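You operate a simulated robot arm through the tools that you are given. There is no shell and no other tool. Be economical: measure what you need, move in short steps, check, and stop when the job is done.

Carry out the task below with a simulated two-armed robot. There is one attempt and no reset: what you move stays moved.

## Task
On the top of the folding table, fold the green tea towel in half, so that its two long edges meet.

Only the result counts: the job must be done as asked and must still hold three seconds after the hand-in. Knocking over, shifting, dropping, spilling or breaking anything else fails it. Flat cloth is picked up by pressing the open fingertips on it (5 to 10 N) and closing them slowly along it; thin cloth reads only 2 to 8 mm in the jaws.

## Robot
Two 7-joint arms with two-finger parallel grippers on one trunk, on a base that drives. Base frame: it is fixed to the floor where the robot stands at the start and does not move with it; the origin is under the middle of the robot, x ahead of it, y to its left, z up. Lengths are in cm, angles in degrees, forces in N, time in s.
The left shoulder is at the start at [7, 18.8, 111.5], the right one opposite. Places, roughly: top of the folding table [70, -30, 90]. Payload 3.91 kg a hand.
The tool frame of a hand sits at the grasp point between the pads (the TCP): z along the fingers, y along the line on which they close. The tips reach 3 cm beyond it. Largest opening 11 cm; finger width 2, thickness 1; the body of the gripper, 4.8 by 11.2 cm, starts 5.5 cm behind the TCP.
Orientation is told as [roll, pitch, yaw] about the base's x, y, z axes, in that order, counted from this pose: with the fingers straight down and closing along the base's y, the tool's x points along the base's -x, its y along +y and its z along -z.

## Interface
- The arms move only by the tool apply_moves. It takes "left_deltas", "right_deltas" or both (then of equal length, played together; a hand with none holds still); each is one flat list of numbers, 7 for each row, row after row: the shift along the base's x, y, z in cm, then the turn, a rotation vector about the base's x, y, z in degrees, then the closure in counts, from 0 (fully open) to 255 (shut). In form: [x, y, z, rx, ry, rz, hand, x, y, z, rx, ry, rz, hand, ...]. A call has 1 to 8 rows; each row shifts and turns the commanded pose from where the row before left it. Each row takes 0.2 s and may step no farther than 5 cm and 8.6 degrees from the row before; otherwise, or with a gripper value out of range, the whole call is refused. A pose out of reach is approached as far as the arm can. The call stops where the force on the tool passes 40 N (or 10 N more than at its start, if that is more) or the arm is blocked; 0.2 s more then pass. Each finger travels about 7.2 cm/s and halts on what it meets, pressing with about 26 N; the grip force reading is that of the motor and also rises with nothing between the fingers. The clock runs only during rows and for 0.2 s after the last one: add rows that do not move to give the fingers time. The reply holds the time, the measured pose of the TCP, the force on the tool along the base axes, the opening and the grip force, in the units named above and with some noise, with the torque about the TCP (base axes, N m) and any sound that the robot's microphone picked up, and new pictures: "pictures" is both (left out), scene, wrist or none (wrist: the cameras of the hands that moved).
- Cameras (640 x 400 px; columns grow to the right, rows downward): "scene" is now at [12.24, -3.26, 132.05]; the picture's right is [-0.41, -0.91, -0.00], its down [-0.69, 0.31, -0.65] and it looks along [0.59, -0.27, -0.76] (base axes); focal length 254 px, centre (320, 200). "left" rides on the left gripper at [7.2, -1.7, -10.3] in its tool frame; the picture's right is [0.23, 0.97, 0.00], its down [-0.76, 0.18, -0.62] and it looks along [-0.61, 0.14, 0.78] (tool axes); focal length 222 px, centre (320, 200). "right" rides on the right gripper at [7.2, 1.7, -10.3] in its tool frame; the picture's right is [-0.23, 0.97, 0.00], its down [-0.76, -0.18, -0.62] and it looks along [-0.61, -0.14, 0.78] (tool axes); focal length 222 px, centre (320, 200). There is no depth. A picture from a camera that has moved, and an enlarged one, comes with that camera's place and axes in the base frame and with its lens.
- slide_trunk(by): slides the trunk up (or, below 0, down) by that many cm; the arms and the scene camera ride with it, the base frame stays. It gives what a move gives, with no picture.
- steer(legs): drives the robot by 1 to 6 legs, each [ahead, turn to the left] in cm and degrees, along the robot's own axes; the way and the turn of a leg run together, so that a leg with both is an arc; at most 150 cm and 180 degrees a leg. The arms and the cameras ride along, it lands a little off, and it stops where it bumps. It gives what a move gives, and a new picture of the scene camera.
- aim_head(pan, tilt): turns the head with the scene camera to pan (to the left, within 86 degrees either way) and tilt (down, from -29 to 69), counted from straight ahead of the robot. It gives what a move gives, and a new picture of the scene camera.
- zoom(camera, box): a new picture of the part [left, top, right, bottom] of that camera's present view, enlarged. No time passes.
- hand_in(): hands the job in; it is judged then, once.

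Go step by step. Nothing tells you exact positions but the pictures and the camera data: compare them with the known pose of the tool, close in by small moves and look again before you grip or let go. The budget is 120 turns and 260 pictures, counting those below and the enlarged ones. Unless the task says otherwise, let go and move clear before handing in, and close with one line.

The tools are called after "Emit:" as a command line: name --argument value ..., lists and objects as JSON in quotes. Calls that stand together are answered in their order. apply_moves: Moves the arms, as the interface text tells. Its arguments: {"type":"object","properties":{"left_deltas":{"type":"array","items":{"type":"number"}},"right_deltas":{"type":"array","items":{"type":"number"}},"pictures":{"type":"string","enum":["both","scene","wrist","none"]}},"required":[]} The other tools are called the same way: slide_trunk (by) slides the trunk up or down; steer (legs) drives the base; aim_head (pan, tilt) turns the head that bears the scene camera; zoom (camera, box) takes an enlarged picture of a part of a camera's view; hand_in () hands the job in.

At the start:

```text
time: 0.0
left_eef_pos: [52.79, 2.57, 110.22]
left_tool_rot: [0.0, -0.1, 0.1]
left_ft_force: [0.2, 0.9, 0.4]
left_ft_torque: [0.02, 0.02, 0.01]
left_finger_gap: 11.02
left_finger_force: 0.1
right_eef_pos: [47.82, -41.39, 107.01]
right_tool_rot: [0.0, 0.1, 0.0]
right_ft_force: [-0.1, -0.7, -0.4]
right_ft_torque: [0.01, 0.02, -0.01]
right_finger_gap: 10.98
right_finger_force: 0.0
trunk travel left (down, up): [-62.5, 31.5]
robot x, y, heading: [0.29, -0.12, 0.3]
head pan, tilt: [-24.3, 49.4]
```

scene: 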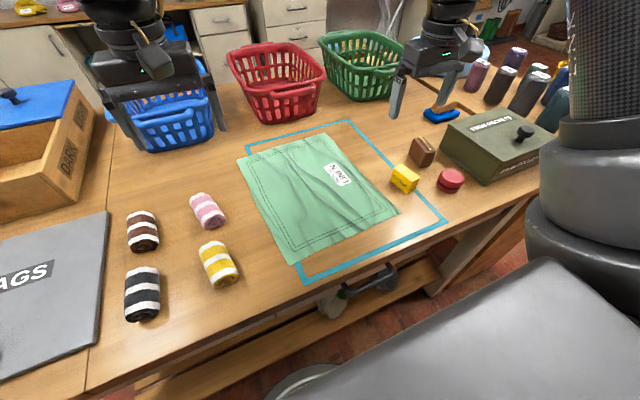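
right: 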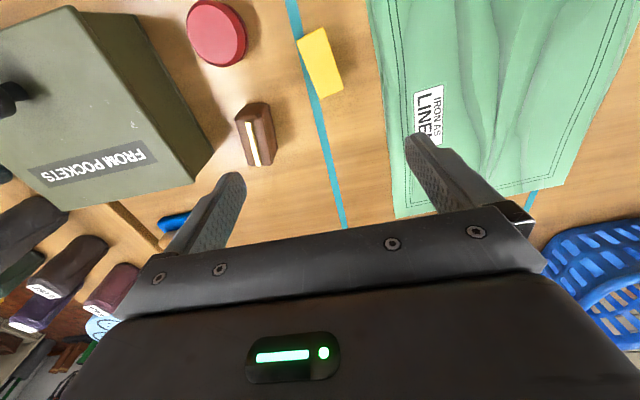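
left: 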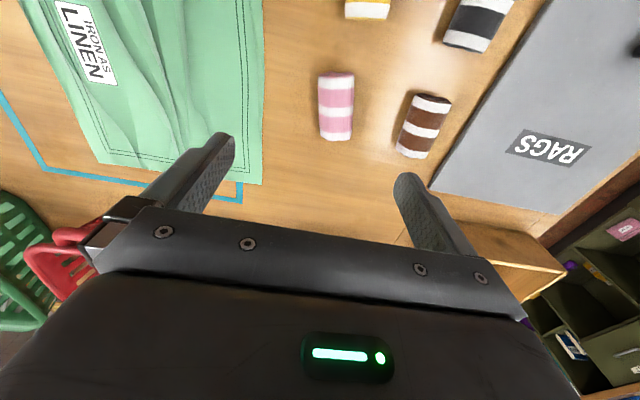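

I see the green towel lying with its long edges along x, with corners at about (77,-5), (79,-37), (40,-38) and (38,-8). The far corner on the right is out of the left hand's reach, so I'll check how much room the base has to turn.

Emit:
aim_head --pan -10 --tilt 69

Emit:
zoom --camera "scene" --box '[160, 100, 480, 300]'

```text
time: 0.8
left_eef_pos: [52.8, 2.57, 110.18]
left_tool_rot: [-0.1, 0.0, 0.0]
left_ft_force: [-0.5, -0.3, 0.5]
left_ft_torque: [-0.03, -0.02, -0.01]
left_finger_gap: 11.0
left_finger_force: 0.0
right_eef_pos: [47.82, -41.38, 107.09]
right_tool_rot: [0.0, 0.1, 0.0]
right_ft_force: [0.1, -0.3, 0.5]
right_ft_torque: [0.01, 0.0, -0.02]
right_finger_gap: 11.02
right_finger_force: 0.1
trunk travel left (down, up): [-62.5, 31.5]
robot x, y, heading: [0.37, -0.0, -0.2]
head pan, tilt: [-10.0, 68.8]
camera scene: at [10.68, -1.05, 129.77], right [-0.17, -0.98, 0.0], down [-0.92, 0.16, -0.36], along [0.36, -0.06, -0.93], focal length 254 px, centre (320, 200)
```

scene: 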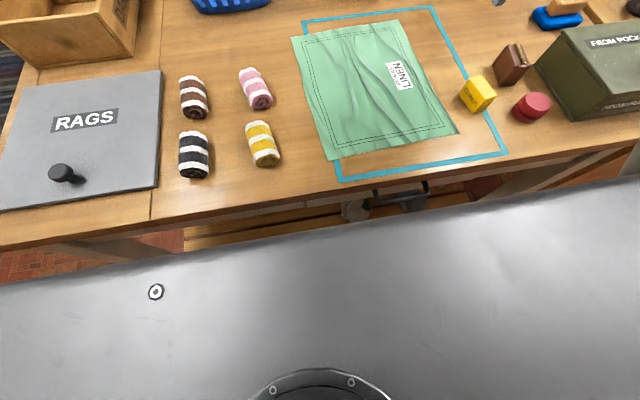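

```text
2.00 times, centred on (320, 200) of scene
camera zoom: at [10.68, -1.05, 129.77], right [-0.17, -0.98, 0.0], down [-0.92, 0.16, -0.36], along [0.36, -0.06, -0.93], focal length 507 px, centre (320, 200)
```

zoom: 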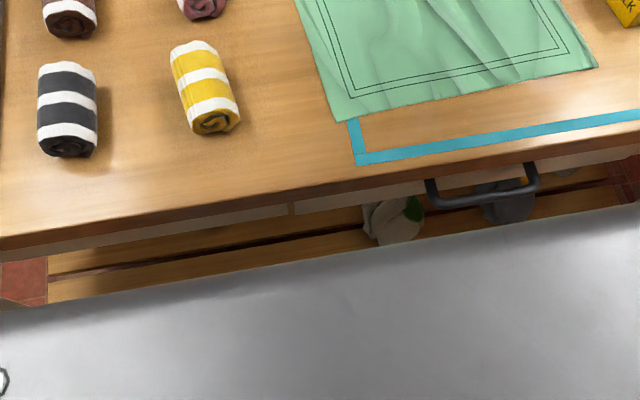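

The grey plate is the robot's own chest, and the towel is confirmed. I'll back off slightly and turn right in stages, so both hands can reach the far and near ends of the long edges.

Emit:
steer --legs '[[-5, 0], [0, -30]]'

```text
time: 3.2
left_eef_pos: [42.05, -24.04, 110.15]
left_tool_rot: [0.1, -0.1, -30.0]
left_ft_force: [-0.2, 0.6, -0.1]
left_ft_torque: [-0.05, 0.0, 0.0]
left_finger_gap: 10.98
left_finger_force: 0.0
right_eef_pos: [15.81, -59.82, 107.17]
right_tool_rot: [0.0, 0.0, -29.9]
right_ft_force: [0.0, -0.5, -1.0]
right_ft_torque: [0.01, -0.01, 0.01]
right_finger_gap: 11.0
right_finger_force: 0.0
trunk travel left (down, up): [-62.5, 31.5]
robot x, y, heading: [-5.01, 0.32, -30.2]
head pan, tilt: [-10.0, 68.8]
camera scene: at [3.81, -6.14, 129.76], right [-0.64, -0.77, 0.0], down [-0.71, 0.6, -0.36], along [0.28, -0.23, -0.93], focal length 254 px, centre (320, 200)
```

scene: 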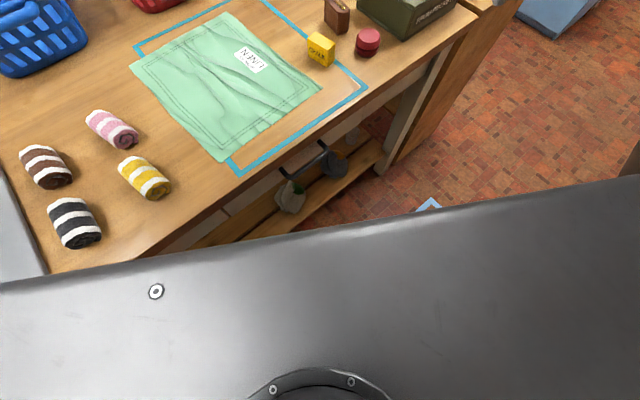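

The turn was clear, with no contact. I'll turn further and drive forward along the table front.

Emit:
steer --legs '[[0, -28], [13, 0]]'

Emit:
aim_head --pan 32 --tilt 50

```text
time: 5.9
left_eef_pos: [32.19, -54.43, 110.31]
left_tool_rot: [0.1, -0.2, -58.1]
left_ft_force: [0.1, -0.3, 0.4]
left_ft_torque: [0.04, -0.02, -0.01]
left_finger_gap: 11.01
left_finger_force: 0.1
right_eef_pos: [-7.74, -73.67, 107.22]
right_tool_rot: [0.1, -0.1, -58.1]
right_ft_force: [-0.9, -0.1, -0.6]
right_ft_torque: [-0.01, 0.01, 0.01]
right_finger_gap: 11.01
right_finger_force: 0.1
trunk travel left (down, up): [-62.5, 31.5]
robot x, y, heading: [2.19, -11.36, -57.9]
head pan, tilt: [-10.0, 68.8]
camera scene: at [6.85, -20.63, 129.78], right [-0.93, -0.37, 0.0], down [-0.35, 0.86, -0.36], along [0.14, -0.34, -0.93], focal length 254 px, centre (320, 200)
```

scene: 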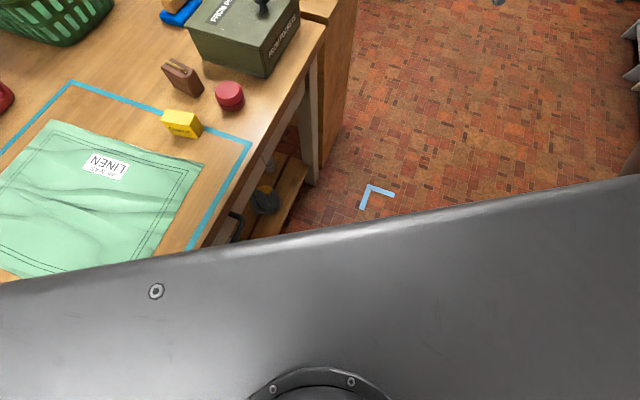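

```text
time: 7.0
left_eef_pos: [32.17, -54.57, 110.3]
left_tool_rot: [-0.1, 0.0, -58.0]
left_ft_force: [0.6, -0.6, 0.3]
left_ft_torque: [0.01, -0.01, -0.03]
left_finger_gap: 11.02
left_finger_force: 0.1
right_eef_pos: [-7.77, -73.83, 107.24]
right_tool_rot: [0.0, 0.1, -58.1]
right_ft_force: [0.0, -0.9, 0.1]
right_ft_torque: [0.04, 0.03, 0.03]
right_finger_gap: 11.0
right_finger_force: 0.1
trunk travel left (down, up): [-62.5, 31.5]
robot x, y, heading: [2.02, -11.4, -58.1]
head pan, tilt: [32.0, 50.0]
camera scene: at [11.71, -18.93, 131.96], right [-0.44, -0.9, 0.0], down [-0.69, 0.34, -0.64], along [0.58, -0.28, -0.77], focal length 254 px, centre (320, 200)
```

scene: 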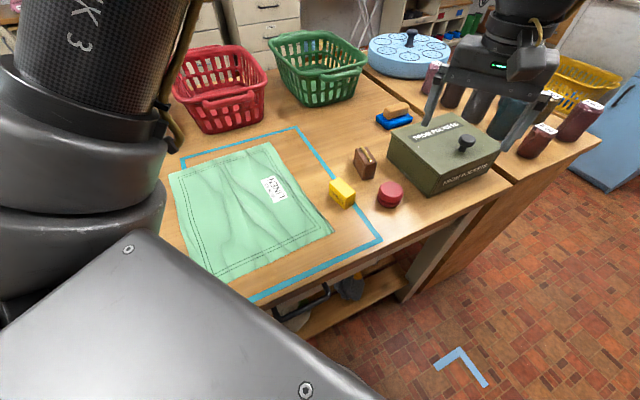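

The towel is in view, and the left shoulder now sits close to its near corner. A gentler heading from a bit further right should suit both arms better, so I'll shift to that.

Emit:
steer --legs '[[7, 0], [0, 22]]'

Emit:
aim_head --pan 20 --tilt 52

```text
time: 8.1
left_eef_pos: [35.89, -59.83, 109.96]
left_tool_rot: [-0.1, 0.4, -57.5]
left_ft_force: [0.5, -1.4, -0.6]
left_ft_torque: [0.08, 0.0, -0.01]
left_finger_gap: 10.99
left_finger_force: 0.0
right_eef_pos: [-3.98, -79.52, 106.77]
right_tool_rot: [0.0, 0.2, -57.5]
right_ft_force: [0.2, -1.1, -0.6]
right_ft_torque: [0.03, 0.0, -0.01]
right_finger_gap: 11.01
right_finger_force: 0.1
trunk travel left (down, up): [-62.5, 31.5]
robot x, y, heading: [4.87, -16.11, -57.5]
head pan, tilt: [32.0, 50.0]
stopped in leg 1: the robot was blocked; the commanded pose is now the measured one
camera scene: at [15.16, -24.66, 131.89], right [-0.43, -0.9, 0.0], down [-0.69, 0.33, -0.64], along [0.58, -0.27, -0.77], focal length 254 px, centre (320, 200)
```

scene: 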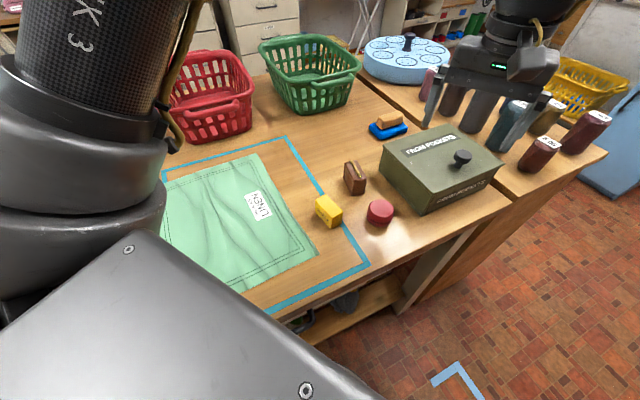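

```text
time: 8.8
left_eef_pos: [35.6, -59.52, 110.31]
left_tool_rot: [0.0, -0.2, -57.5]
left_ft_force: [-0.8, 0.1, -0.7]
left_ft_torque: [0.01, 0.0, 0.0]
left_finger_gap: 10.99
left_finger_force: 0.0
right_eef_pos: [-4.27, -79.12, 107.18]
right_tool_rot: [0.0, 0.0, -57.5]
right_ft_force: [-0.3, 0.3, 0.2]
right_ft_torque: [-0.01, -0.02, -0.02]
right_finger_gap: 10.99
right_finger_force: 0.0
trunk travel left (down, up): [-62.5, 31.5]
robot x, y, heading: [4.7, -16.63, -57.3]
head pan, tilt: [20.0, 52.0]
camera scene: at [13.79, -25.3, 131.7], right [-0.61, -0.79, 0.0], down [-0.62, 0.48, -0.62], along [0.49, -0.38, -0.79], focal length 254 px, centre (320, 200)
```

scene: 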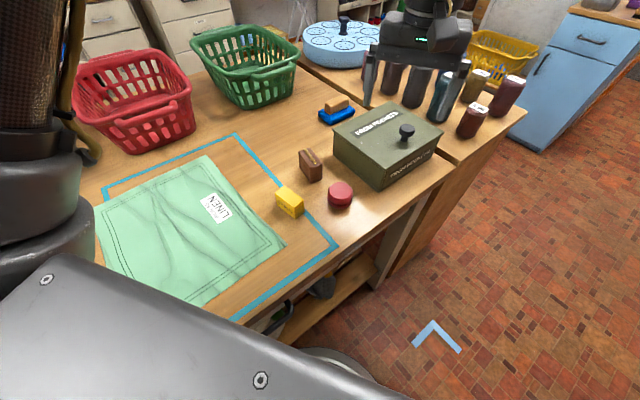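

The base touched something at about x = 5. I'll back off a little and then turn left.

Emit:
steer --legs '[[-3, 0], [0, 20]]'

Emit:
aim_head --pan 20 --tilt 52

```text
time: 10.8
left_eef_pos: [47.12, -43.72, 110.12]
left_tool_rot: [0.0, 0.1, -37.1]
left_ft_force: [0.1, -0.4, 0.3]
left_ft_torque: [0.03, -0.02, 0.01]
left_finger_gap: 10.98
left_finger_force: 0.1
right_eef_pos: [16.48, -76.05, 107.08]
right_tool_rot: [0.0, 0.0, -37.2]
right_ft_force: [0.9, -0.4, 0.0]
right_ft_torque: [-0.02, 0.0, 0.0]
right_finger_gap: 11.0
right_finger_force: 0.0
trunk travel left (down, up): [-62.5, 31.5]
robot x, y, heading: [3.47, -14.01, -37.0]
head pan, tilt: [20.0, 52.0]
camera scene: at [14.76, -19.35, 131.69], right [-0.29, -0.96, 0.0], down [-0.75, 0.23, -0.62], along [0.59, -0.18, -0.79], focal length 254 px, centre (320, 200)
```

scene: 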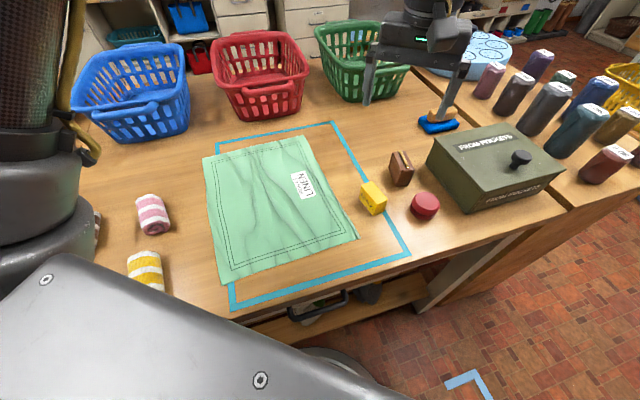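

```text
time: 11.4
left_eef_pos: [47.06, -43.6, 110.19]
left_tool_rot: [0.0, 0.0, -37.2]
left_ft_force: [0.2, -0.1, 0.4]
left_ft_torque: [0.0, 0.0, 0.01]
left_finger_gap: 11.01
left_finger_force: 0.2
right_eef_pos: [16.59, -75.96, 107.19]
right_tool_rot: [0.0, 0.0, -37.2]
right_ft_force: [0.3, 0.8, 0.6]
right_ft_torque: [0.02, -0.03, -0.05]
right_finger_gap: 10.98
right_finger_force: 0.1
trunk travel left (down, up): [-62.5, 31.5]
robot x, y, heading: [3.51, -13.86, -37.5]
head pan, tilt: [20.0, 52.0]
camera scene: at [14.79, -19.26, 131.69], right [-0.29, -0.96, 0.0], down [-0.75, 0.23, -0.62], along [0.59, -0.18, -0.79], focal length 254 px, centre (320, 200)
```

scene: 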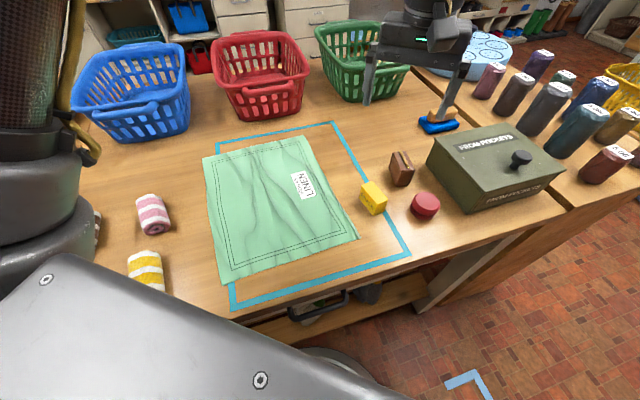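

The edge to fold runs from about (77.4,-3.2) to (37.8,-6.8), and it goes onto the edge from (78.3,-34.2) to (38.8,-35.9). I'm sending the left hand toward the far end, turning it so its fingers close along the edge.

Emit:
apply_moves --left_deltas '[2.7, 4.1, 0, 0, 0, -6.6, 0, 2.7, 4.1, 0, 0, 0, -6.6, 0, 2.7, 4.1, 0, 0, 0, -6.6, 0, 2.7, 4.1, 0, 0, 0, -6.6, 0, 2.7, 4.1, 0, 0, 0, -6.6, 0, 2.7, 4.1, 0, 0, 0, -6.6, 0, 2.7, 4.1, 0, 0, 0, -6.6, 0, 2.7, 4.1, 0, 0, 0, -6.6, 0]' --pictures "both"

```text
time: 13.2
left_eef_pos: [24.93, -32.4, 101.28]
left_tool_rot: [-0.1, 0.0, -82.6]
left_ft_force: [0.1, -1.4, 0.2]
left_ft_torque: [-0.02, 0.02, 0.01]
left_finger_gap: 11.0
left_finger_force: 0.0
left hand out of reach, approached as far as the arm can: row 1, 2, 3, 4, 5, 6, 7, 8
right_eef_pos: [16.51, -75.9, 107.14]
right_tool_rot: [-0.2, 0.0, -37.1]
right_ft_force: [-0.3, 1.2, -0.3]
right_ft_torque: [-0.03, -0.02, 0.02]
right_finger_gap: 11.0
right_finger_force: 0.1
trunk travel left (down, up): [-62.5, 31.5]
robot x, y, heading: [3.45, -14.07, -37.2]
head pan, tilt: [20.0, 52.0]
camera scene: at [14.75, -19.19, 131.7], right [-0.29, -0.96, 0.0], down [-0.75, 0.23, -0.62], along [0.59, -0.18, -0.79], focal length 254 px, centre (320, 200)
camera left: at [22.28, -25.58, 111.69], right [0.94, 0.35, 0.0], down [0.28, -0.73, 0.62], along [0.22, -0.58, -0.78], focal length 222 px, centre (320, 200)
```

scene: 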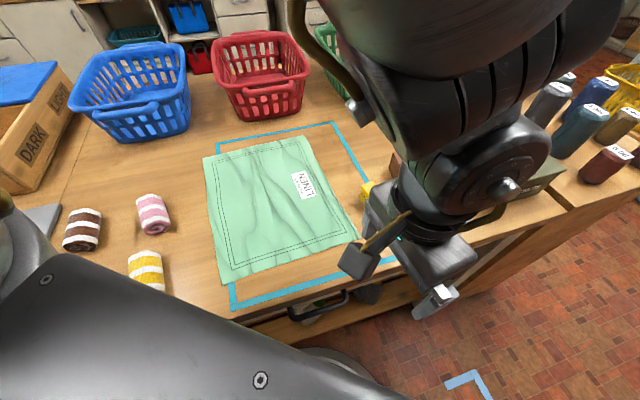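
left: 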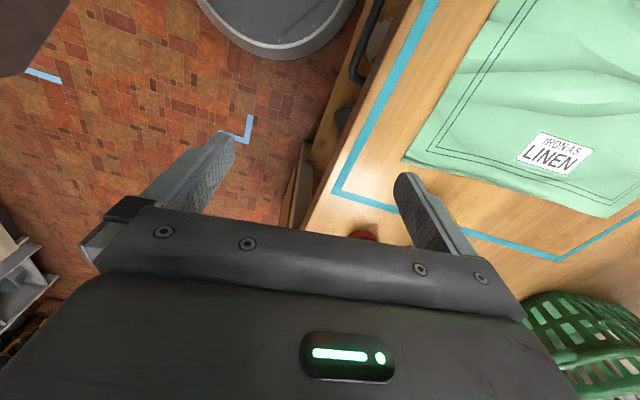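

The arm ran into a joint limit turning that way, so it swung back. I'll reverse the motion and see what state it ends in.

Emit:
apply_moves --left_deltas '[-2.7, -4.1, 0, 0, 0, 6.6, 0, -2.7, -4.1, 0, 0, 0, 6.6, 0, -2.7, -4.1, 0, 0, 0, 6.6, 0, -2.7, -4.1, 0, 0, 0, 6.6, 0, -2.7, -4.1, 0, 0, 0, 6.6, 0, -2.7, -4.1, 0, 0, 0, 6.6, 0, -2.7, -4.1, 0, 0, 0, 6.6, 0, -2.7, -4.1, 0, 0, 0, 6.6, 0]' --pictures "scene"

```text
time: 15.0
left_eef_pos: [20.69, -47.06, 106.86]
left_tool_rot: [-1.3, 6.9, -27.0]
left_ft_force: [-0.3, -0.2, -0.1]
left_ft_torque: [-0.04, 0.01, 0.02]
left_finger_gap: 10.99
left_finger_force: 0.1
left hand out of reach, approached as far as the arm can: row 3, 4, 5, 6, 7, 8
right_eef_pos: [16.59, -75.86, 107.15]
right_tool_rot: [-0.1, 0.1, -37.2]
right_ft_force: [-0.4, -0.2, 0.3]
right_ft_torque: [-0.02, -0.03, -0.01]
right_finger_gap: 10.97
right_finger_force: 0.0
trunk travel left (down, up): [-62.5, 31.5]
robot x, y, heading: [3.29, -14.06, -37.1]
head pan, tilt: [20.0, 52.0]
camera scene: at [14.76, -19.24, 131.69], right [-0.29, -0.96, 0.0], down [-0.75, 0.23, -0.62], along [0.59, -0.18, -0.79], focal length 254 px, centre (320, 200)
```

scene: 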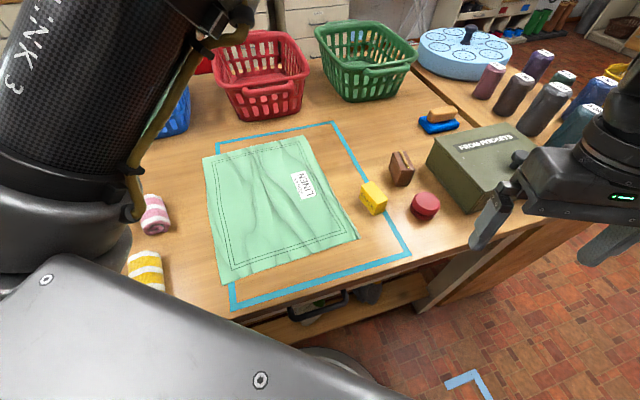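

The commanded pose now follows the measured one. I'll bring the left hand back to its earlier good pose over the towel and then test small steps.

Emit:
apply_moves --left_deltas '[4.4, 0.6, 0.6, 0, -1.1, -1.7, 0, 4.4, 0.6, 0.6, 0, -1.1, -1.7, 0, 4.4, 0.6, 0.6, 0, -1.1, -1.7, 0, 4.4, 0.6, 0.6, 0, -1.1, -1.7, 0, 4.4, 0.6, 0.6, 0, -1.1, -1.7, 0, 4.4, 0.6, 0.6, 0, -1.1, -1.7, 0]' --pictures "none"

```text
time: 16.4
left_eef_pos: [45.48, -43.44, 111.55]
left_tool_rot: [3.7, -5.3, -40.1]
left_ft_force: [-0.9, 0.0, 0.2]
left_ft_torque: [0.0, -0.02, -0.02]
left_finger_gap: 11.02
left_finger_force: 0.1
right_eef_pos: [16.58, -75.85, 107.13]
right_tool_rot: [0.0, 0.0, -37.2]
right_ft_force: [0.7, -0.3, 0.3]
right_ft_torque: [0.03, 0.01, 0.0]
right_finger_gap: 11.01
right_finger_force: 0.1
trunk travel left (down, up): [-62.5, 31.5]
robot x, y, heading: [3.44, -14.15, -36.9]
head pan, tilt: [20.0, 52.0]
```

It's back near the earlier pose. Next I'll move toward the far end without yawing.

Emit:
apply_moves --left_deltas '[2.8, 4.0, 0, 0, 0, 0, 0, 2.8, 4.0, 0, 0, 0, 0, 0, 2.8, 4.0, 0, 0, 0, 0, 0, 2.8, 4.0, 0, 0, 0, 0, 0]' --pictures "none"

```text
time: 17.4
left_eef_pos: [48.47, -28.94, 109.5]
left_tool_rot: [3.6, -5.4, -40.0]
left_ft_force: [-0.4, -0.8, -0.7]
left_ft_torque: [-0.02, 0.03, 0.01]
left_finger_gap: 11.0
left_finger_force: 0.0
left hand out of reach, approached as far as the arm can: row 2, 3, 4
right_eef_pos: [16.66, -75.76, 107.24]
right_tool_rot: [-0.3, -0.1, -37.2]
right_ft_force: [0.2, 0.0, -0.3]
right_ft_torque: [-0.02, -0.04, -0.03]
right_finger_gap: 11.0
right_finger_force: 0.0
trunk travel left (down, up): [-62.5, 31.5]
robot x, y, heading: [3.41, -14.12, -37.2]
head pan, tilt: [20.0, 52.0]
```

The limit turns out to be one-sided: the left hand's yaw must stay above its arm's azimuth. I'll turn it the positive way to +90 while moving to the far end.

Emit:
apply_moves --left_deltas '[0, 0, 0, 0.7, 6.4, 0, 0, 0.8, 0.8, 0, 0, 0, 8.5, 0, 1.7, 1.7, 0, 0, 0, 8.5, 0, 1.7, 1.7, 0, 0, 0, 8.5, 0, 1.7, 1.7, 0, 0, 0, 8.5, 0, 1.7, 1.7, 0, 0, 0, 8.5, 0, 1.7, 1.7, 0, 0, 0, 8.5, 0, 1.7, 1.7, 0, 0, 0, 8.5, 0]' --pictures "none"

```text
time: 19.2
left_eef_pos: [58.89, -18.16, 109.32]
left_tool_rot: [0.2, 0.2, 19.9]
left_ft_force: [0.3, 0.2, -0.5]
left_ft_torque: [0.0, 0.06, 0.03]
left_finger_gap: 11.03
left_finger_force: 0.1
left hand out of reach, approached as far as the arm can: row 1
right_eef_pos: [16.59, -75.85, 107.2]
right_tool_rot: [-0.2, 0.0, -37.2]
right_ft_force: [0.4, 0.6, 1.0]
right_ft_torque: [-0.02, 0.01, 0.0]
right_finger_gap: 10.98
right_finger_force: 0.2
trunk travel left (down, up): [-62.5, 31.5]
robot x, y, heading: [3.69, -13.88, -37.0]
head pan, tilt: [20.0, 52.0]
```

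That worked. I'll finish the left hand's approach and bring the right hand around toward the near end.

Emit:
apply_moves --left_deltas '[1.75, 1.7, -1, 0, 0, 8.5, 0, 1.75, 1.7, -1, 0, 0, 8.5, 0, 1.75, 1.7, -1, 0, 0, 8.5, 0, 1.75, 1.7, -1, 0, 0, 8.5, 0, 1.75, 1.7, -1, 0, 0, 8.5, 0, 1.75, 1.7, -1, 0, 0, 8.5, 0, 1.75, 1.7, -1, 0, 0, 8.5, 0, 1.75, 1.7, -1, 0, 0, 8.5, 0]' --right_deltas '[2.5, 4.2, 0, 0, 0, -6.6, 0, 2.5, 4.2, 0, 0, 0, -6.6, 0, 2.5, 4.2, 0, 0, 0, -6.6, 0, 2.5, 4.2, 0, 0, 0, -6.6, 0, 2.5, 4.2, 0, 0, 0, -6.6, 0, 2.5, 4.2, 0, 0, 0, -6.6, 0, 2.5, 4.2, 0, 0, 0, -6.6, 0, 2.5, 4.2, 0, 0, 0, -6.6, 0]' --pictures "both"

```text
time: 21.0
left_eef_pos: [72.76, -4.36, 100.99]
left_tool_rot: [0.1, 0.2, 87.8]
left_ft_force: [-0.6, 0.3, -0.1]
left_ft_torque: [-0.04, 0.01, -0.02]
left_finger_gap: 11.02
left_finger_force: 0.0
right_eef_pos: [-1.76, -60.33, 110.02]
right_tool_rot: [1.0, 4.5, -83.9]
right_ft_force: [0.4, 0.5, 0.6]
right_ft_torque: [-0.02, 0.0, -0.02]
right_finger_gap: 11.02
right_finger_force: 0.0
right hand out of reach, approached as far as the arm can: row 1, 2, 3, 4, 5, 6, 7, 8
trunk travel left (down, up): [-62.5, 31.5]
robot x, y, heading: [3.38, -13.96, -37.0]
head pan, tilt: [20.0, 52.0]
camera scene: at [14.66, -18.97, 131.71], right [-0.29, -0.96, 0.0], down [-0.75, 0.23, -0.62], along [0.59, -0.18, -0.79], focal length 254 px, centre (320, 200)
camera right: at [-1.11, -53.74, 120.91], right [0.99, -0.12, 0.0], down [-0.1, -0.82, 0.56], along [-0.07, -0.55, -0.83], focal length 222 px, centre (320, 200)
camera left: at [74.09, -11.77, 111.55], right [-0.98, -0.19, 0.0], down [-0.15, 0.77, 0.62], along [-0.12, 0.61, -0.78], focal length 222 px, centre (320, 200)
```

scene: 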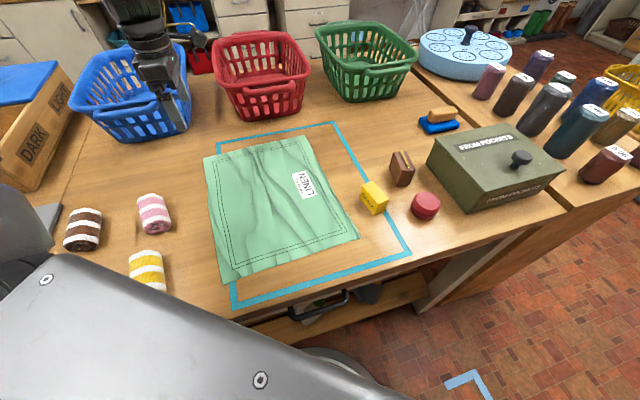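
right: 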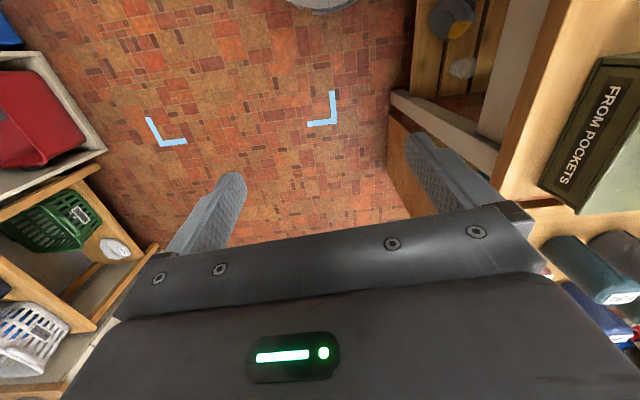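
left: 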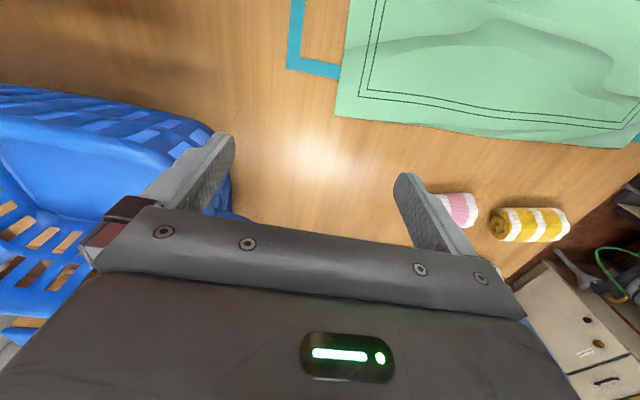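

Comparing the two cameras puts the folding-table top at about z = 87. That moves the corners to A(70.7,-4.9), B(71.4,-32.6), C(36.2,-34.1) and D(35.3,-8.1). The right hand also has to turn the positive way, so I'll do that now.

Emit:
apply_moves --right_deltas '[1, 0, 0, -4.6, 0.5, 0, 0, 2.5, -0.5, 0, 0, 0, 8.5, 0, 2.5, -0.5, 0, 0, 0, 8.5, 0, 2.5, -0.5, 0, 0, 0, 8.5, 0, 2.5, -0.5, 0, 0, 0, 8.5, 0, 2.5, -0.5, 0, 0, 0, 8.5, 0, 2.5, -0.5, 0, 0, 0, 8.5, 0, 2.5, -0.5, 0, 0, 0, 8.5, 0]' --pictures "none"

Emit:
apply_moves --right_deltas '[2.5, 3.8, 0, 0, 0, 8.5, 0, 2.5, 3.8, 0, 0, 0, 8.5, 0, 2.5, 3.8, 0, 0, 0, 8.5, 0, 2.5, 3.8, 0, 0, 0, 8.5, 0, 2.5, 3.8, 0, 0, 0, 8.5, 0, 2.5, 3.8, 0, 0, 0, 8.5, 0, 2.5, 3.8, 0, 0, 0, 8.5, 0, 2.5, 3.8, 0, 0, 0, 8.5, 0]' --pictures "both"

```text
time: 22.8
left_eef_pos: [72.86, -4.6, 101.0]
left_tool_rot: [0.3, 0.0, 87.6]
left_ft_force: [-0.1, -0.6, 0.6]
left_ft_torque: [0.0, 0.02, 0.04]
left_finger_gap: 10.99
left_finger_force: 0.1
right_eef_pos: [7.9, -68.44, 111.94]
right_tool_rot: [0.0, 0.2, -24.3]
right_ft_force: [0.5, -0.3, 0.2]
right_ft_torque: [0.0, 0.01, 0.0]
right_finger_gap: 11.01
right_finger_force: 0.1
right hand out of reach, approached as far as the arm can: row 1, 4, 6
trunk travel left (down, up): [-62.5, 31.5]
robot x, y, heading: [3.3, -14.15, -37.3]
head pan, tilt: [20.0, 52.0]
```

```text
time: 23.3
left_eef_pos: [72.69, -4.6, 101.16]
left_tool_rot: [0.1, 0.1, 87.7]
left_ft_force: [-0.2, -0.5, 0.2]
left_ft_torque: [0.0, -0.02, -0.07]
left_finger_gap: 11.0
left_finger_force: 0.1
right_eef_pos: [5.79, -65.53, 106.0]
right_tool_rot: [4.7, 11.4, -23.1]
right_ft_force: [-0.2, 0.2, -0.6]
right_ft_torque: [-0.02, 0.03, -0.01]
right_finger_gap: 11.0
right_finger_force: 0.1
right hand out of reach, approached as far as the arm can: row 1
trunk travel left (down, up): [-62.5, 31.5]
robot x, y, heading: [3.45, -13.97, -37.1]
head pan, tilt: [20.0, 52.0]
stopped in row 2 (right hand): the arm was blocked; the commanded pose is now the measured one
camera scene: at [14.62, -19.08, 131.71], right [-0.29, -0.96, 0.0], down [-0.75, 0.23, -0.62], along [0.59, -0.18, -0.79], focal length 254 px, centre (320, 200)
camera right: at [1.48, -62.77, 117.62], right [0.6, 0.8, 0.03], down [0.71, -0.55, 0.44], along [0.37, -0.24, -0.9], focal length 222 px, centre (320, 200)
```

scene: 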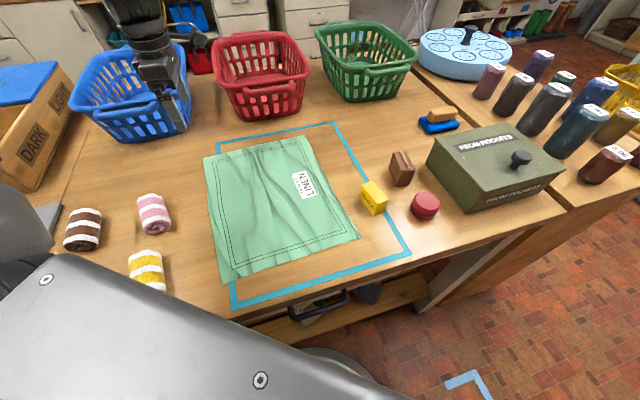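
right: 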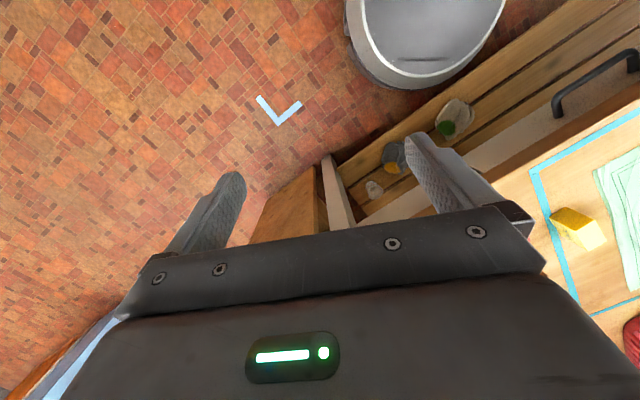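

The right arm is folded too tightly there. I'll extend it forward and up a little, level it, and keep turning it the positive way.

Emit:
apply_moves --right_deltas '[3, 0, 1, -2.9, -2.9, 4, 0, 3, 0, 1, -2.9, -2.9, 4, 0, 3, 0.5, 1, -2.9, -2.9, 4, 0, 3, 0.5, 1, 0, 0, 7, 0, 3, 0.5, 1, 0, 0, 7, 0, 3, 0.5, 1, 0, 0, 7, 0, 3, 0.5, 1, 0, 0, 7, 0, 3, 0.5, 1, 0, 0, 7, 0]' --pictures "scene"

```text
time: 25.1
left_eef_pos: [72.84, -4.63, 100.97]
left_tool_rot: [0.3, 0.1, 87.7]
left_ft_force: [0.7, 0.0, -0.3]
left_ft_torque: [0.0, -0.02, -0.02]
left_finger_gap: 10.97
left_finger_force: 0.0
right_eef_pos: [29.33, -63.86, 114.46]
right_tool_rot: [0.4, -2.4, 21.9]
right_ft_force: [0.4, 0.1, 0.1]
right_ft_torque: [-0.01, 0.03, -0.01]
right_finger_gap: 11.0
right_finger_force: 0.0
trunk travel left (down, up): [-62.5, 31.5]
robot x, y, heading: [3.29, -14.01, -37.5]
head pan, tilt: [20.0, 52.0]
camera scene: at [14.84, -19.19, 131.69], right [-0.29, -0.96, 0.0], down [-0.75, 0.23, -0.62], along [0.59, -0.18, -0.79], focal length 254 px, centre (320, 200)
```

scene: 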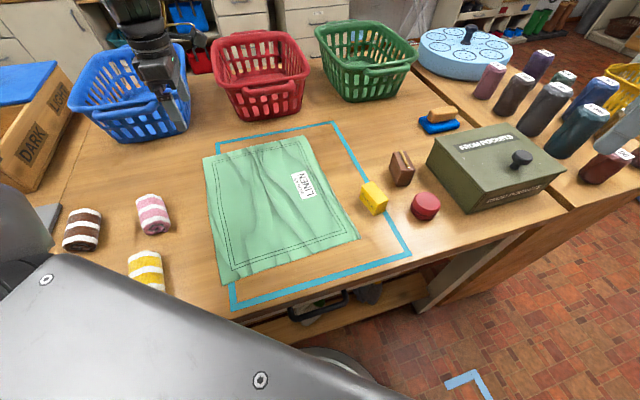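

The right arm is free now. I'll bring it toward the near end of the edge while finishing the turn.

Emit:
apply_moves --right_deltas '[1.3, 4.6, -0.3, -1.2, 2.1, 8, 0, 1.3, 4.6, -0.3, 0, 0, 8.5, 0, 1.3, 4.6, -0.3, 0, 0, 8.5, 0, 1.3, 4.6, -0.3, 0, 0, 8.5, 0, 1.3, 4.6, -0.3, 0, 0, 8.5, 0, 1.3, 4.6, -0.3, 0, 0, 8.5, 0, 1.3, 4.6, -0.3, 0, 0, 8.5, 0, 1.3, 4.6, -0.3, 0, 0, 8.5, 0]' --pictures "both"

```text
time: 26.9
left_eef_pos: [72.89, -4.69, 100.96]
left_tool_rot: [0.2, 0.2, 87.7]
left_ft_force: [0.0, 0.1, 0.3]
left_ft_torque: [-0.01, -0.02, 0.02]
left_finger_gap: 11.02
left_finger_force: 0.1
right_eef_pos: [24.45, -54.41, 125.88]
right_tool_rot: [-2.0, -1.1, 84.3]
right_ft_force: [0.5, -0.2, 0.6]
right_ft_torque: [-0.01, 0.01, -0.04]
right_finger_gap: 11.01
right_finger_force: 0.0
right hand out of reach, approached as far as the arm can: row 1, 2, 3, 4, 5, 6, 7, 8
trunk travel left (down, up): [-62.5, 31.5]
robot x, y, heading: [3.64, -13.96, -36.9]
head pan, tilt: [20.0, 52.0]
camera scene: at [14.77, -19.14, 131.7], right [-0.29, -0.96, 0.0], down [-0.75, 0.23, -0.62], along [0.59, -0.18, -0.79], focal length 254 px, centre (320, 200)
camera right: at [21.53, -61.6, 136.04], right [-0.95, 0.32, -0.03], down [0.23, 0.73, 0.64], along [0.23, 0.6, -0.77], focal length 222 px, centre (320, 200)
```

scene: 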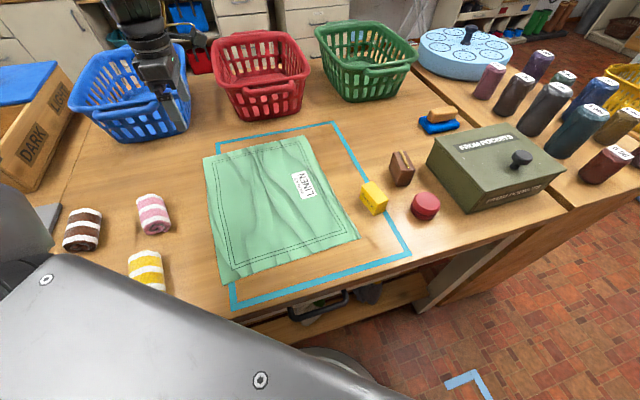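
right: 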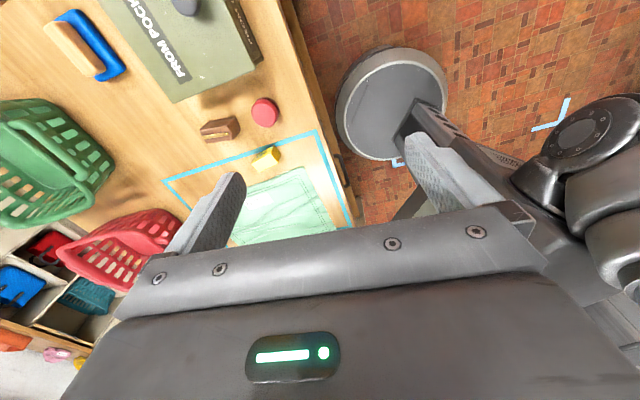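

The right arm folds badly with the hand this high relative to the shoulder. Raising the trunk 15 cm lets the hands work lower relative to the shoulders.

Emit:
slide_trunk --by 15

Emit:
apply_moves --right_deltas '[2.5, -1.5, -4, 1, 0, 0, 0, 2.5, -1.5, -4, 1, 0, 0, 0, 2, 0, -4, 0, 0, 0, 0, 1, 0, -4, 0, 0, 0, 0, 0, 0, -4, 0, 0, 0, 0, 0, 0, -4, 0, 0, 0, 0]' --left_deltas '[0, 0, -2.5, 0, 0, 0, 0, 0, 0, -2.5, 0, 0, 0, 0, 0, 0, -2.5, 0, 0, 0, 0, 0, 0, -2.5, 0, 0, 0, 0, 0, 0, -2, 0, 0, 0, 0, 0, 0, -2, 0, 0, 0, 0]' --pictures "both"

```text
time: 28.7
left_eef_pos: [72.69, -4.71, 116.02]
left_tool_rot: [0.2, 0.1, 87.7]
left_ft_force: [0.1, 0.7, -0.6]
left_ft_torque: [-0.01, -0.02, -0.01]
left_finger_gap: 10.98
left_finger_force: 0.0
right_eef_pos: [24.45, -54.34, 141.06]
right_tool_rot: [-2.1, -1.1, 84.5]
right_ft_force: [1.3, 0.0, 0.7]
right_ft_torque: [-0.01, -0.02, -0.03]
right_finger_gap: 11.0
right_finger_force: 0.1
trunk travel left (down, up): [-77.5, 16.5]
robot x, y, heading: [3.68, -13.78, -37.1]
head pan, tilt: [20.0, 52.0]
```

```text
time: 30.1
left_eef_pos: [72.91, -4.86, 101.89]
left_tool_rot: [0.2, 0.1, 87.7]
left_ft_force: [-0.7, 0.0, -0.7]
left_ft_torque: [0.02, -0.01, 0.01]
left_finger_gap: 11.0
left_finger_force: 0.1
right_eef_pos: [30.38, -63.95, 123.93]
right_tool_rot: [-3.6, -3.9, 82.9]
right_ft_force: [0.5, 0.2, 0.0]
right_ft_torque: [0.0, 0.02, -0.03]
right_finger_gap: 11.01
right_finger_force: 0.0
right hand out of reach, approached as far as the arm can: row 1, 2, 3, 4, 5, 6
trunk travel left (down, up): [-77.5, 16.5]
robot x, y, heading: [3.36, -13.85, -37.1]
head pan, tilt: [20.0, 52.0]
camera scene: at [14.88, -19.33, 146.69], right [-0.29, -0.96, 0.0], down [-0.75, 0.23, -0.61], along [0.59, -0.18, -0.79], focal length 254 px, centre (320, 200)
camera right: at [26.98, -71.42, 133.7], right [-0.94, 0.35, -0.05], down [0.22, 0.69, 0.69], along [0.27, 0.63, -0.73], focal length 222 px, centre (320, 200)
camera left: at [74.26, -12.08, 112.4], right [-0.98, -0.19, 0.0], down [-0.14, 0.77, 0.62], along [-0.12, 0.61, -0.78], focal length 222 px, centre (320, 200)
```

scene: 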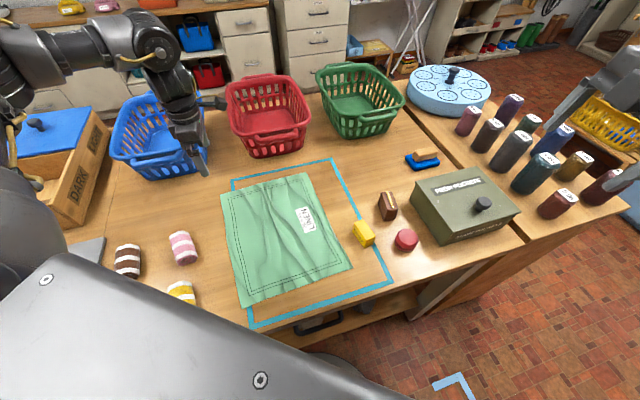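
right: 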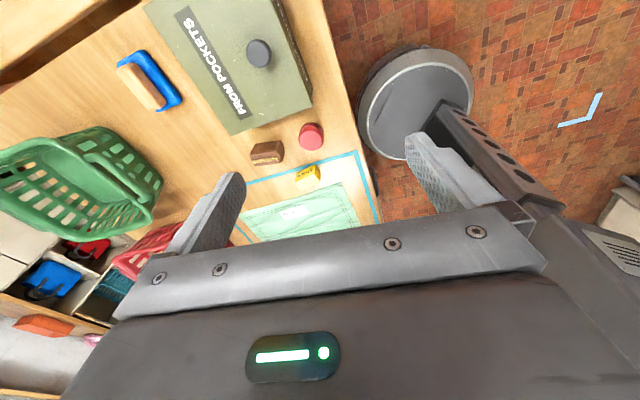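
left: 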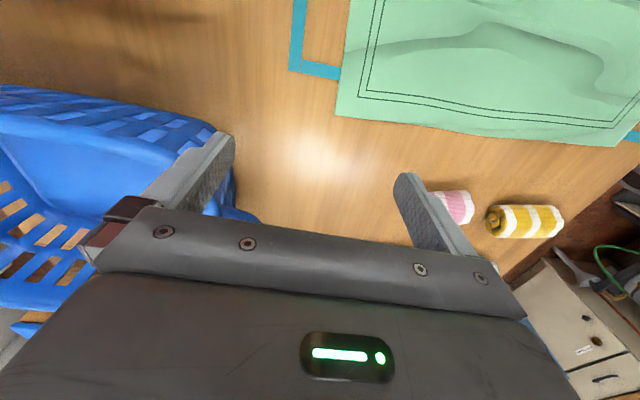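

The scene view is good now, but the right arm still isn't following. I'll extend it outward and lower to see whether it recovers.

Emit:
apply_moves --right_deltas '[3, 0.5, -3, -1.7, 2, 0, 0, 3, 0.5, -3, -1.7, 2, 0, 0, 3, 0.5, -3, 0, 0, 0, 0, 3, 0.5, -3, 0, 0, 0, 0]' --pictures "scene"

```text
time: 31.1
left_eef_pos: [72.86, -4.81, 101.9]
left_tool_rot: [0.3, 0.0, 87.6]
left_ft_force: [-0.2, 0.0, 0.7]
left_ft_torque: [0.0, -0.01, -0.01]
left_finger_gap: 11.0
left_finger_force: 0.0
right_eef_pos: [38.93, -67.45, 114.18]
right_tool_rot: [2.4, 1.5, 83.7]
right_ft_force: [-0.4, 0.0, -1.1]
right_ft_torque: [0.02, 0.06, -0.03]
right_finger_gap: 11.0
right_finger_force: 0.0
right hand out of reach, approached as far as the arm can: row 1, 3
trunk travel left (down, up): [-77.5, 16.5]
robot x, y, heading: [3.42, -13.93, -37.0]
head pan, tilt: [20.0, 52.0]
camera scene: at [14.96, -19.37, 146.68], right [-0.29, -0.96, 0.0], down [-0.75, 0.23, -0.61], along [0.59, -0.18, -0.79], focal length 254 px, centre (320, 200)
```

scene: 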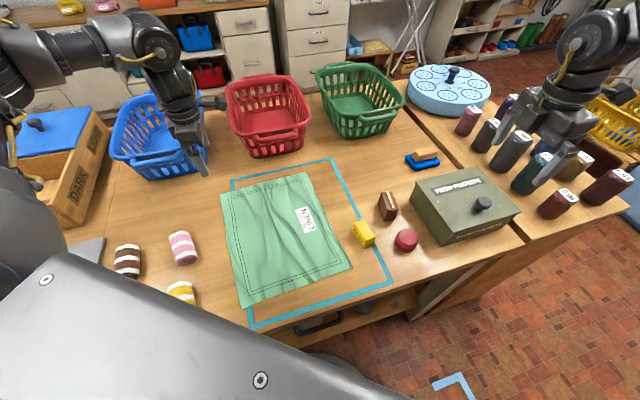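

It's following again. I'll sweep the hand left, keeping it about 50 cm from the right shoulder.

Emit:
apply_moves --right_deltas '[2.3, 4.2, -0.5, -1.5, -2, 0, 0, 2.3, 4.2, -0.5, 0, 0, 0, 0, 2.3, 4.2, -0.5, 0, 0, 0, 0, 2.3, 4.2, -0.5, 0, 0, 0, 0, 0, 4.5, -0.5, 0, 0, 0, 0, 0, 4.5, -0.5, 0, 0, 0, 0, 0, 4.5, -0.5, 0, 0, 0, 0, 0, 4.5, -0.5, 0, 0, 0, 0]' --pictures "scene"

```text
time: 32.9
left_eef_pos: [72.87, -4.63, 101.96]
left_tool_rot: [0.2, 0.1, 87.8]
left_ft_force: [-1.0, 0.8, 0.6]
left_ft_torque: [0.01, 0.0, 0.02]
left_finger_gap: 10.99
left_finger_force: 0.0
right_eef_pos: [38.74, -68.01, 114.05]
right_tool_rot: [0.8, 2.3, 83.1]
right_ft_force: [0.3, 0.3, -0.5]
right_ft_torque: [-0.06, 0.0, -0.02]
right_finger_gap: 11.01
right_finger_force: 0.0
right hand out of reach, approached as far as the arm can: row 1, 2, 3, 4, 5, 6, 7, 8
trunk travel left (down, up): [-77.5, 16.5]
robot x, y, heading: [3.06, -13.46, -37.3]
head pan, tilt: [20.0, 52.0]
camera scene: at [14.79, -19.24, 146.69], right [-0.29, -0.96, 0.0], down [-0.75, 0.23, -0.62], along [0.59, -0.18, -0.79], focal length 254 px, centre (320, 200)
```

scene: 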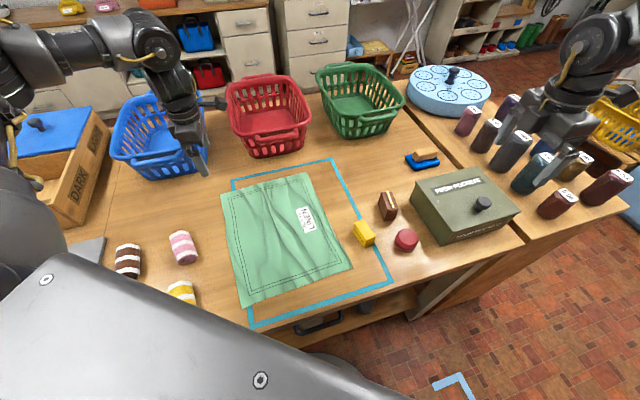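

The right arm refuses to swing left at this wrist turn. I'll unwind its yaw partway and test the sweep again.

Emit:
apply_moves --right_deltas '[1, 0, 0, 0, 0, -8.5, 0, 1, 0, 0, 0, 0, -8.5, 0, 1, 0, 0, 0, 0, -8.5, 0, 1, 0, 0, 0, 0, -8.5, 0, 1, 0, 0, 0, 0, -8.5, 0, 1, 0, 0, 0, 0, -8.5, 0]' --pictures "none"

Emit:
apply_moves --right_deltas '[1.5, 4, 0, 0, 0, 0, 0, 1.5, 4, 0, 0, 0, 0, 0, 1.5, 4, 0, 0, 0, 0, 0, 1.5, 4, 0, 0, 0, 0, 0]' --pictures "none"

```text
time: 34.3
left_eef_pos: [72.83, -4.74, 101.9]
left_tool_rot: [0.2, 0.0, 87.8]
left_ft_force: [-0.1, -0.4, -0.2]
left_ft_torque: [0.01, 0.04, 0.0]
left_finger_gap: 10.98
left_finger_force: 0.0
right_eef_pos: [45.38, -66.99, 114.57]
right_tool_rot: [0.9, 4.1, 33.8]
right_ft_force: [-0.1, 0.3, -0.4]
right_ft_torque: [-0.03, -0.02, -0.01]
right_finger_gap: 10.99
right_finger_force: 0.1
trunk travel left (down, up): [-77.5, 16.5]
robot x, y, heading: [2.67, -14.2, -37.1]
head pan, tilt: [20.0, 52.0]
```

```text
time: 35.3
left_eef_pos: [72.81, -4.6, 102.0]
left_tool_rot: [0.1, 0.1, 87.6]
left_ft_force: [0.6, -0.5, -0.5]
left_ft_torque: [0.01, 0.01, 0.01]
left_finger_gap: 11.0
left_finger_force: 0.1
right_eef_pos: [47.64, -61.19, 114.19]
right_tool_rot: [0.8, 4.0, 33.9]
right_ft_force: [1.1, 0.6, -1.0]
right_ft_torque: [-0.04, 0.03, 0.02]
right_finger_gap: 10.99
right_finger_force: 0.0
right hand out of reach, approached as far as the arm can: row 2, 3, 4
trunk travel left (down, up): [-77.5, 16.5]
robot x, y, heading: [3.68, -13.92, -37.1]
head pan, tilt: [20.0, 52.0]
```

It's stuck again after moving a little. I'll look at the right arm's posture.

Emit:
aim_head --pan -30 --tilt 25

```text
time: 36.4
left_eef_pos: [72.83, -4.59, 102.02]
left_tool_rot: [0.2, 0.1, 87.7]
left_ft_force: [-0.1, -0.4, -0.6]
left_ft_torque: [-0.01, 0.0, 0.0]
left_finger_gap: 10.99
left_finger_force: 0.0
right_eef_pos: [47.58, -61.44, 114.19]
right_tool_rot: [0.9, 4.1, 33.9]
right_ft_force: [-0.3, -0.9, 0.2]
right_ft_torque: [-0.01, -0.02, -0.02]
right_finger_gap: 11.02
right_finger_force: 0.0
trunk travel left (down, up): [-77.5, 16.5]
robot x, y, heading: [3.42, -13.89, -36.9]
head pan, tilt: [-30.0, 25.0]
camera scene: at [11.21, -25.48, 150.71], right [-0.92, -0.39, 0.0], down [-0.17, 0.39, -0.91], along [0.35, -0.83, -0.42], focal length 254 px, centre (320, 200)
```

scene: 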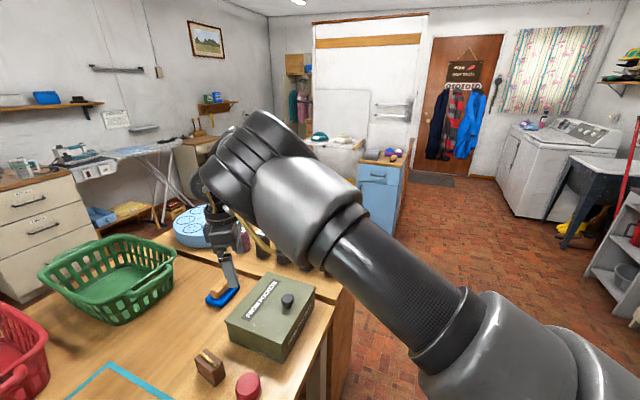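

The right elbow is up, with the arm in a roughly vertical plane. I'll try a pure swing about the right shoulder, with the yaw following the arm.

Emit:
apply_moves --right_deltas '[1.9, 3.9, 0, 0, 0, 4.5, 0, 1.8, 4.0, 0, 0, 0, 4.5, 0, 1.5, 4.1, 0, 0, 0, 4.5, 0, 1.2, 4.2, 0, 0, 0, 4.5, 0]' --pictures "scene"

```text
time: 37.4
left_eef_pos: [72.73, -4.66, 102.04]
left_tool_rot: [0.3, 0.1, 87.7]
left_ft_force: [-0.3, -0.1, 0.7]
left_ft_torque: [0.01, 0.02, 0.01]
left_finger_gap: 10.99
left_finger_force: 0.0
right_eef_pos: [50.86, -58.41, 113.98]
right_tool_rot: [0.8, 4.0, 51.9]
right_ft_force: [0.2, -0.5, 0.1]
right_ft_torque: [0.02, 0.02, 0.0]
right_finger_gap: 11.01
right_finger_force: 0.1
right hand out of reach, approached as far as the arm can: row 1, 2, 3, 4
trunk travel left (down, up): [-77.5, 16.5]
robot x, y, heading: [3.42, -13.95, -37.0]
head pan, tilt: [-30.0, 25.0]
camera scene: at [11.18, -25.53, 150.71], right [-0.92, -0.39, 0.0], down [-0.16, 0.39, -0.91], along [0.35, -0.84, -0.42], focal length 254 px, centre (320, 200)
```

scene: 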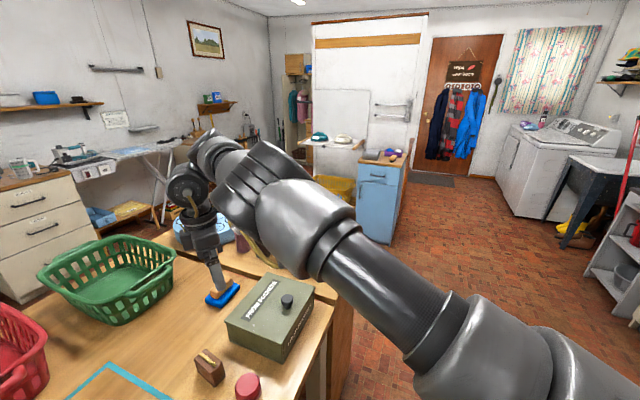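

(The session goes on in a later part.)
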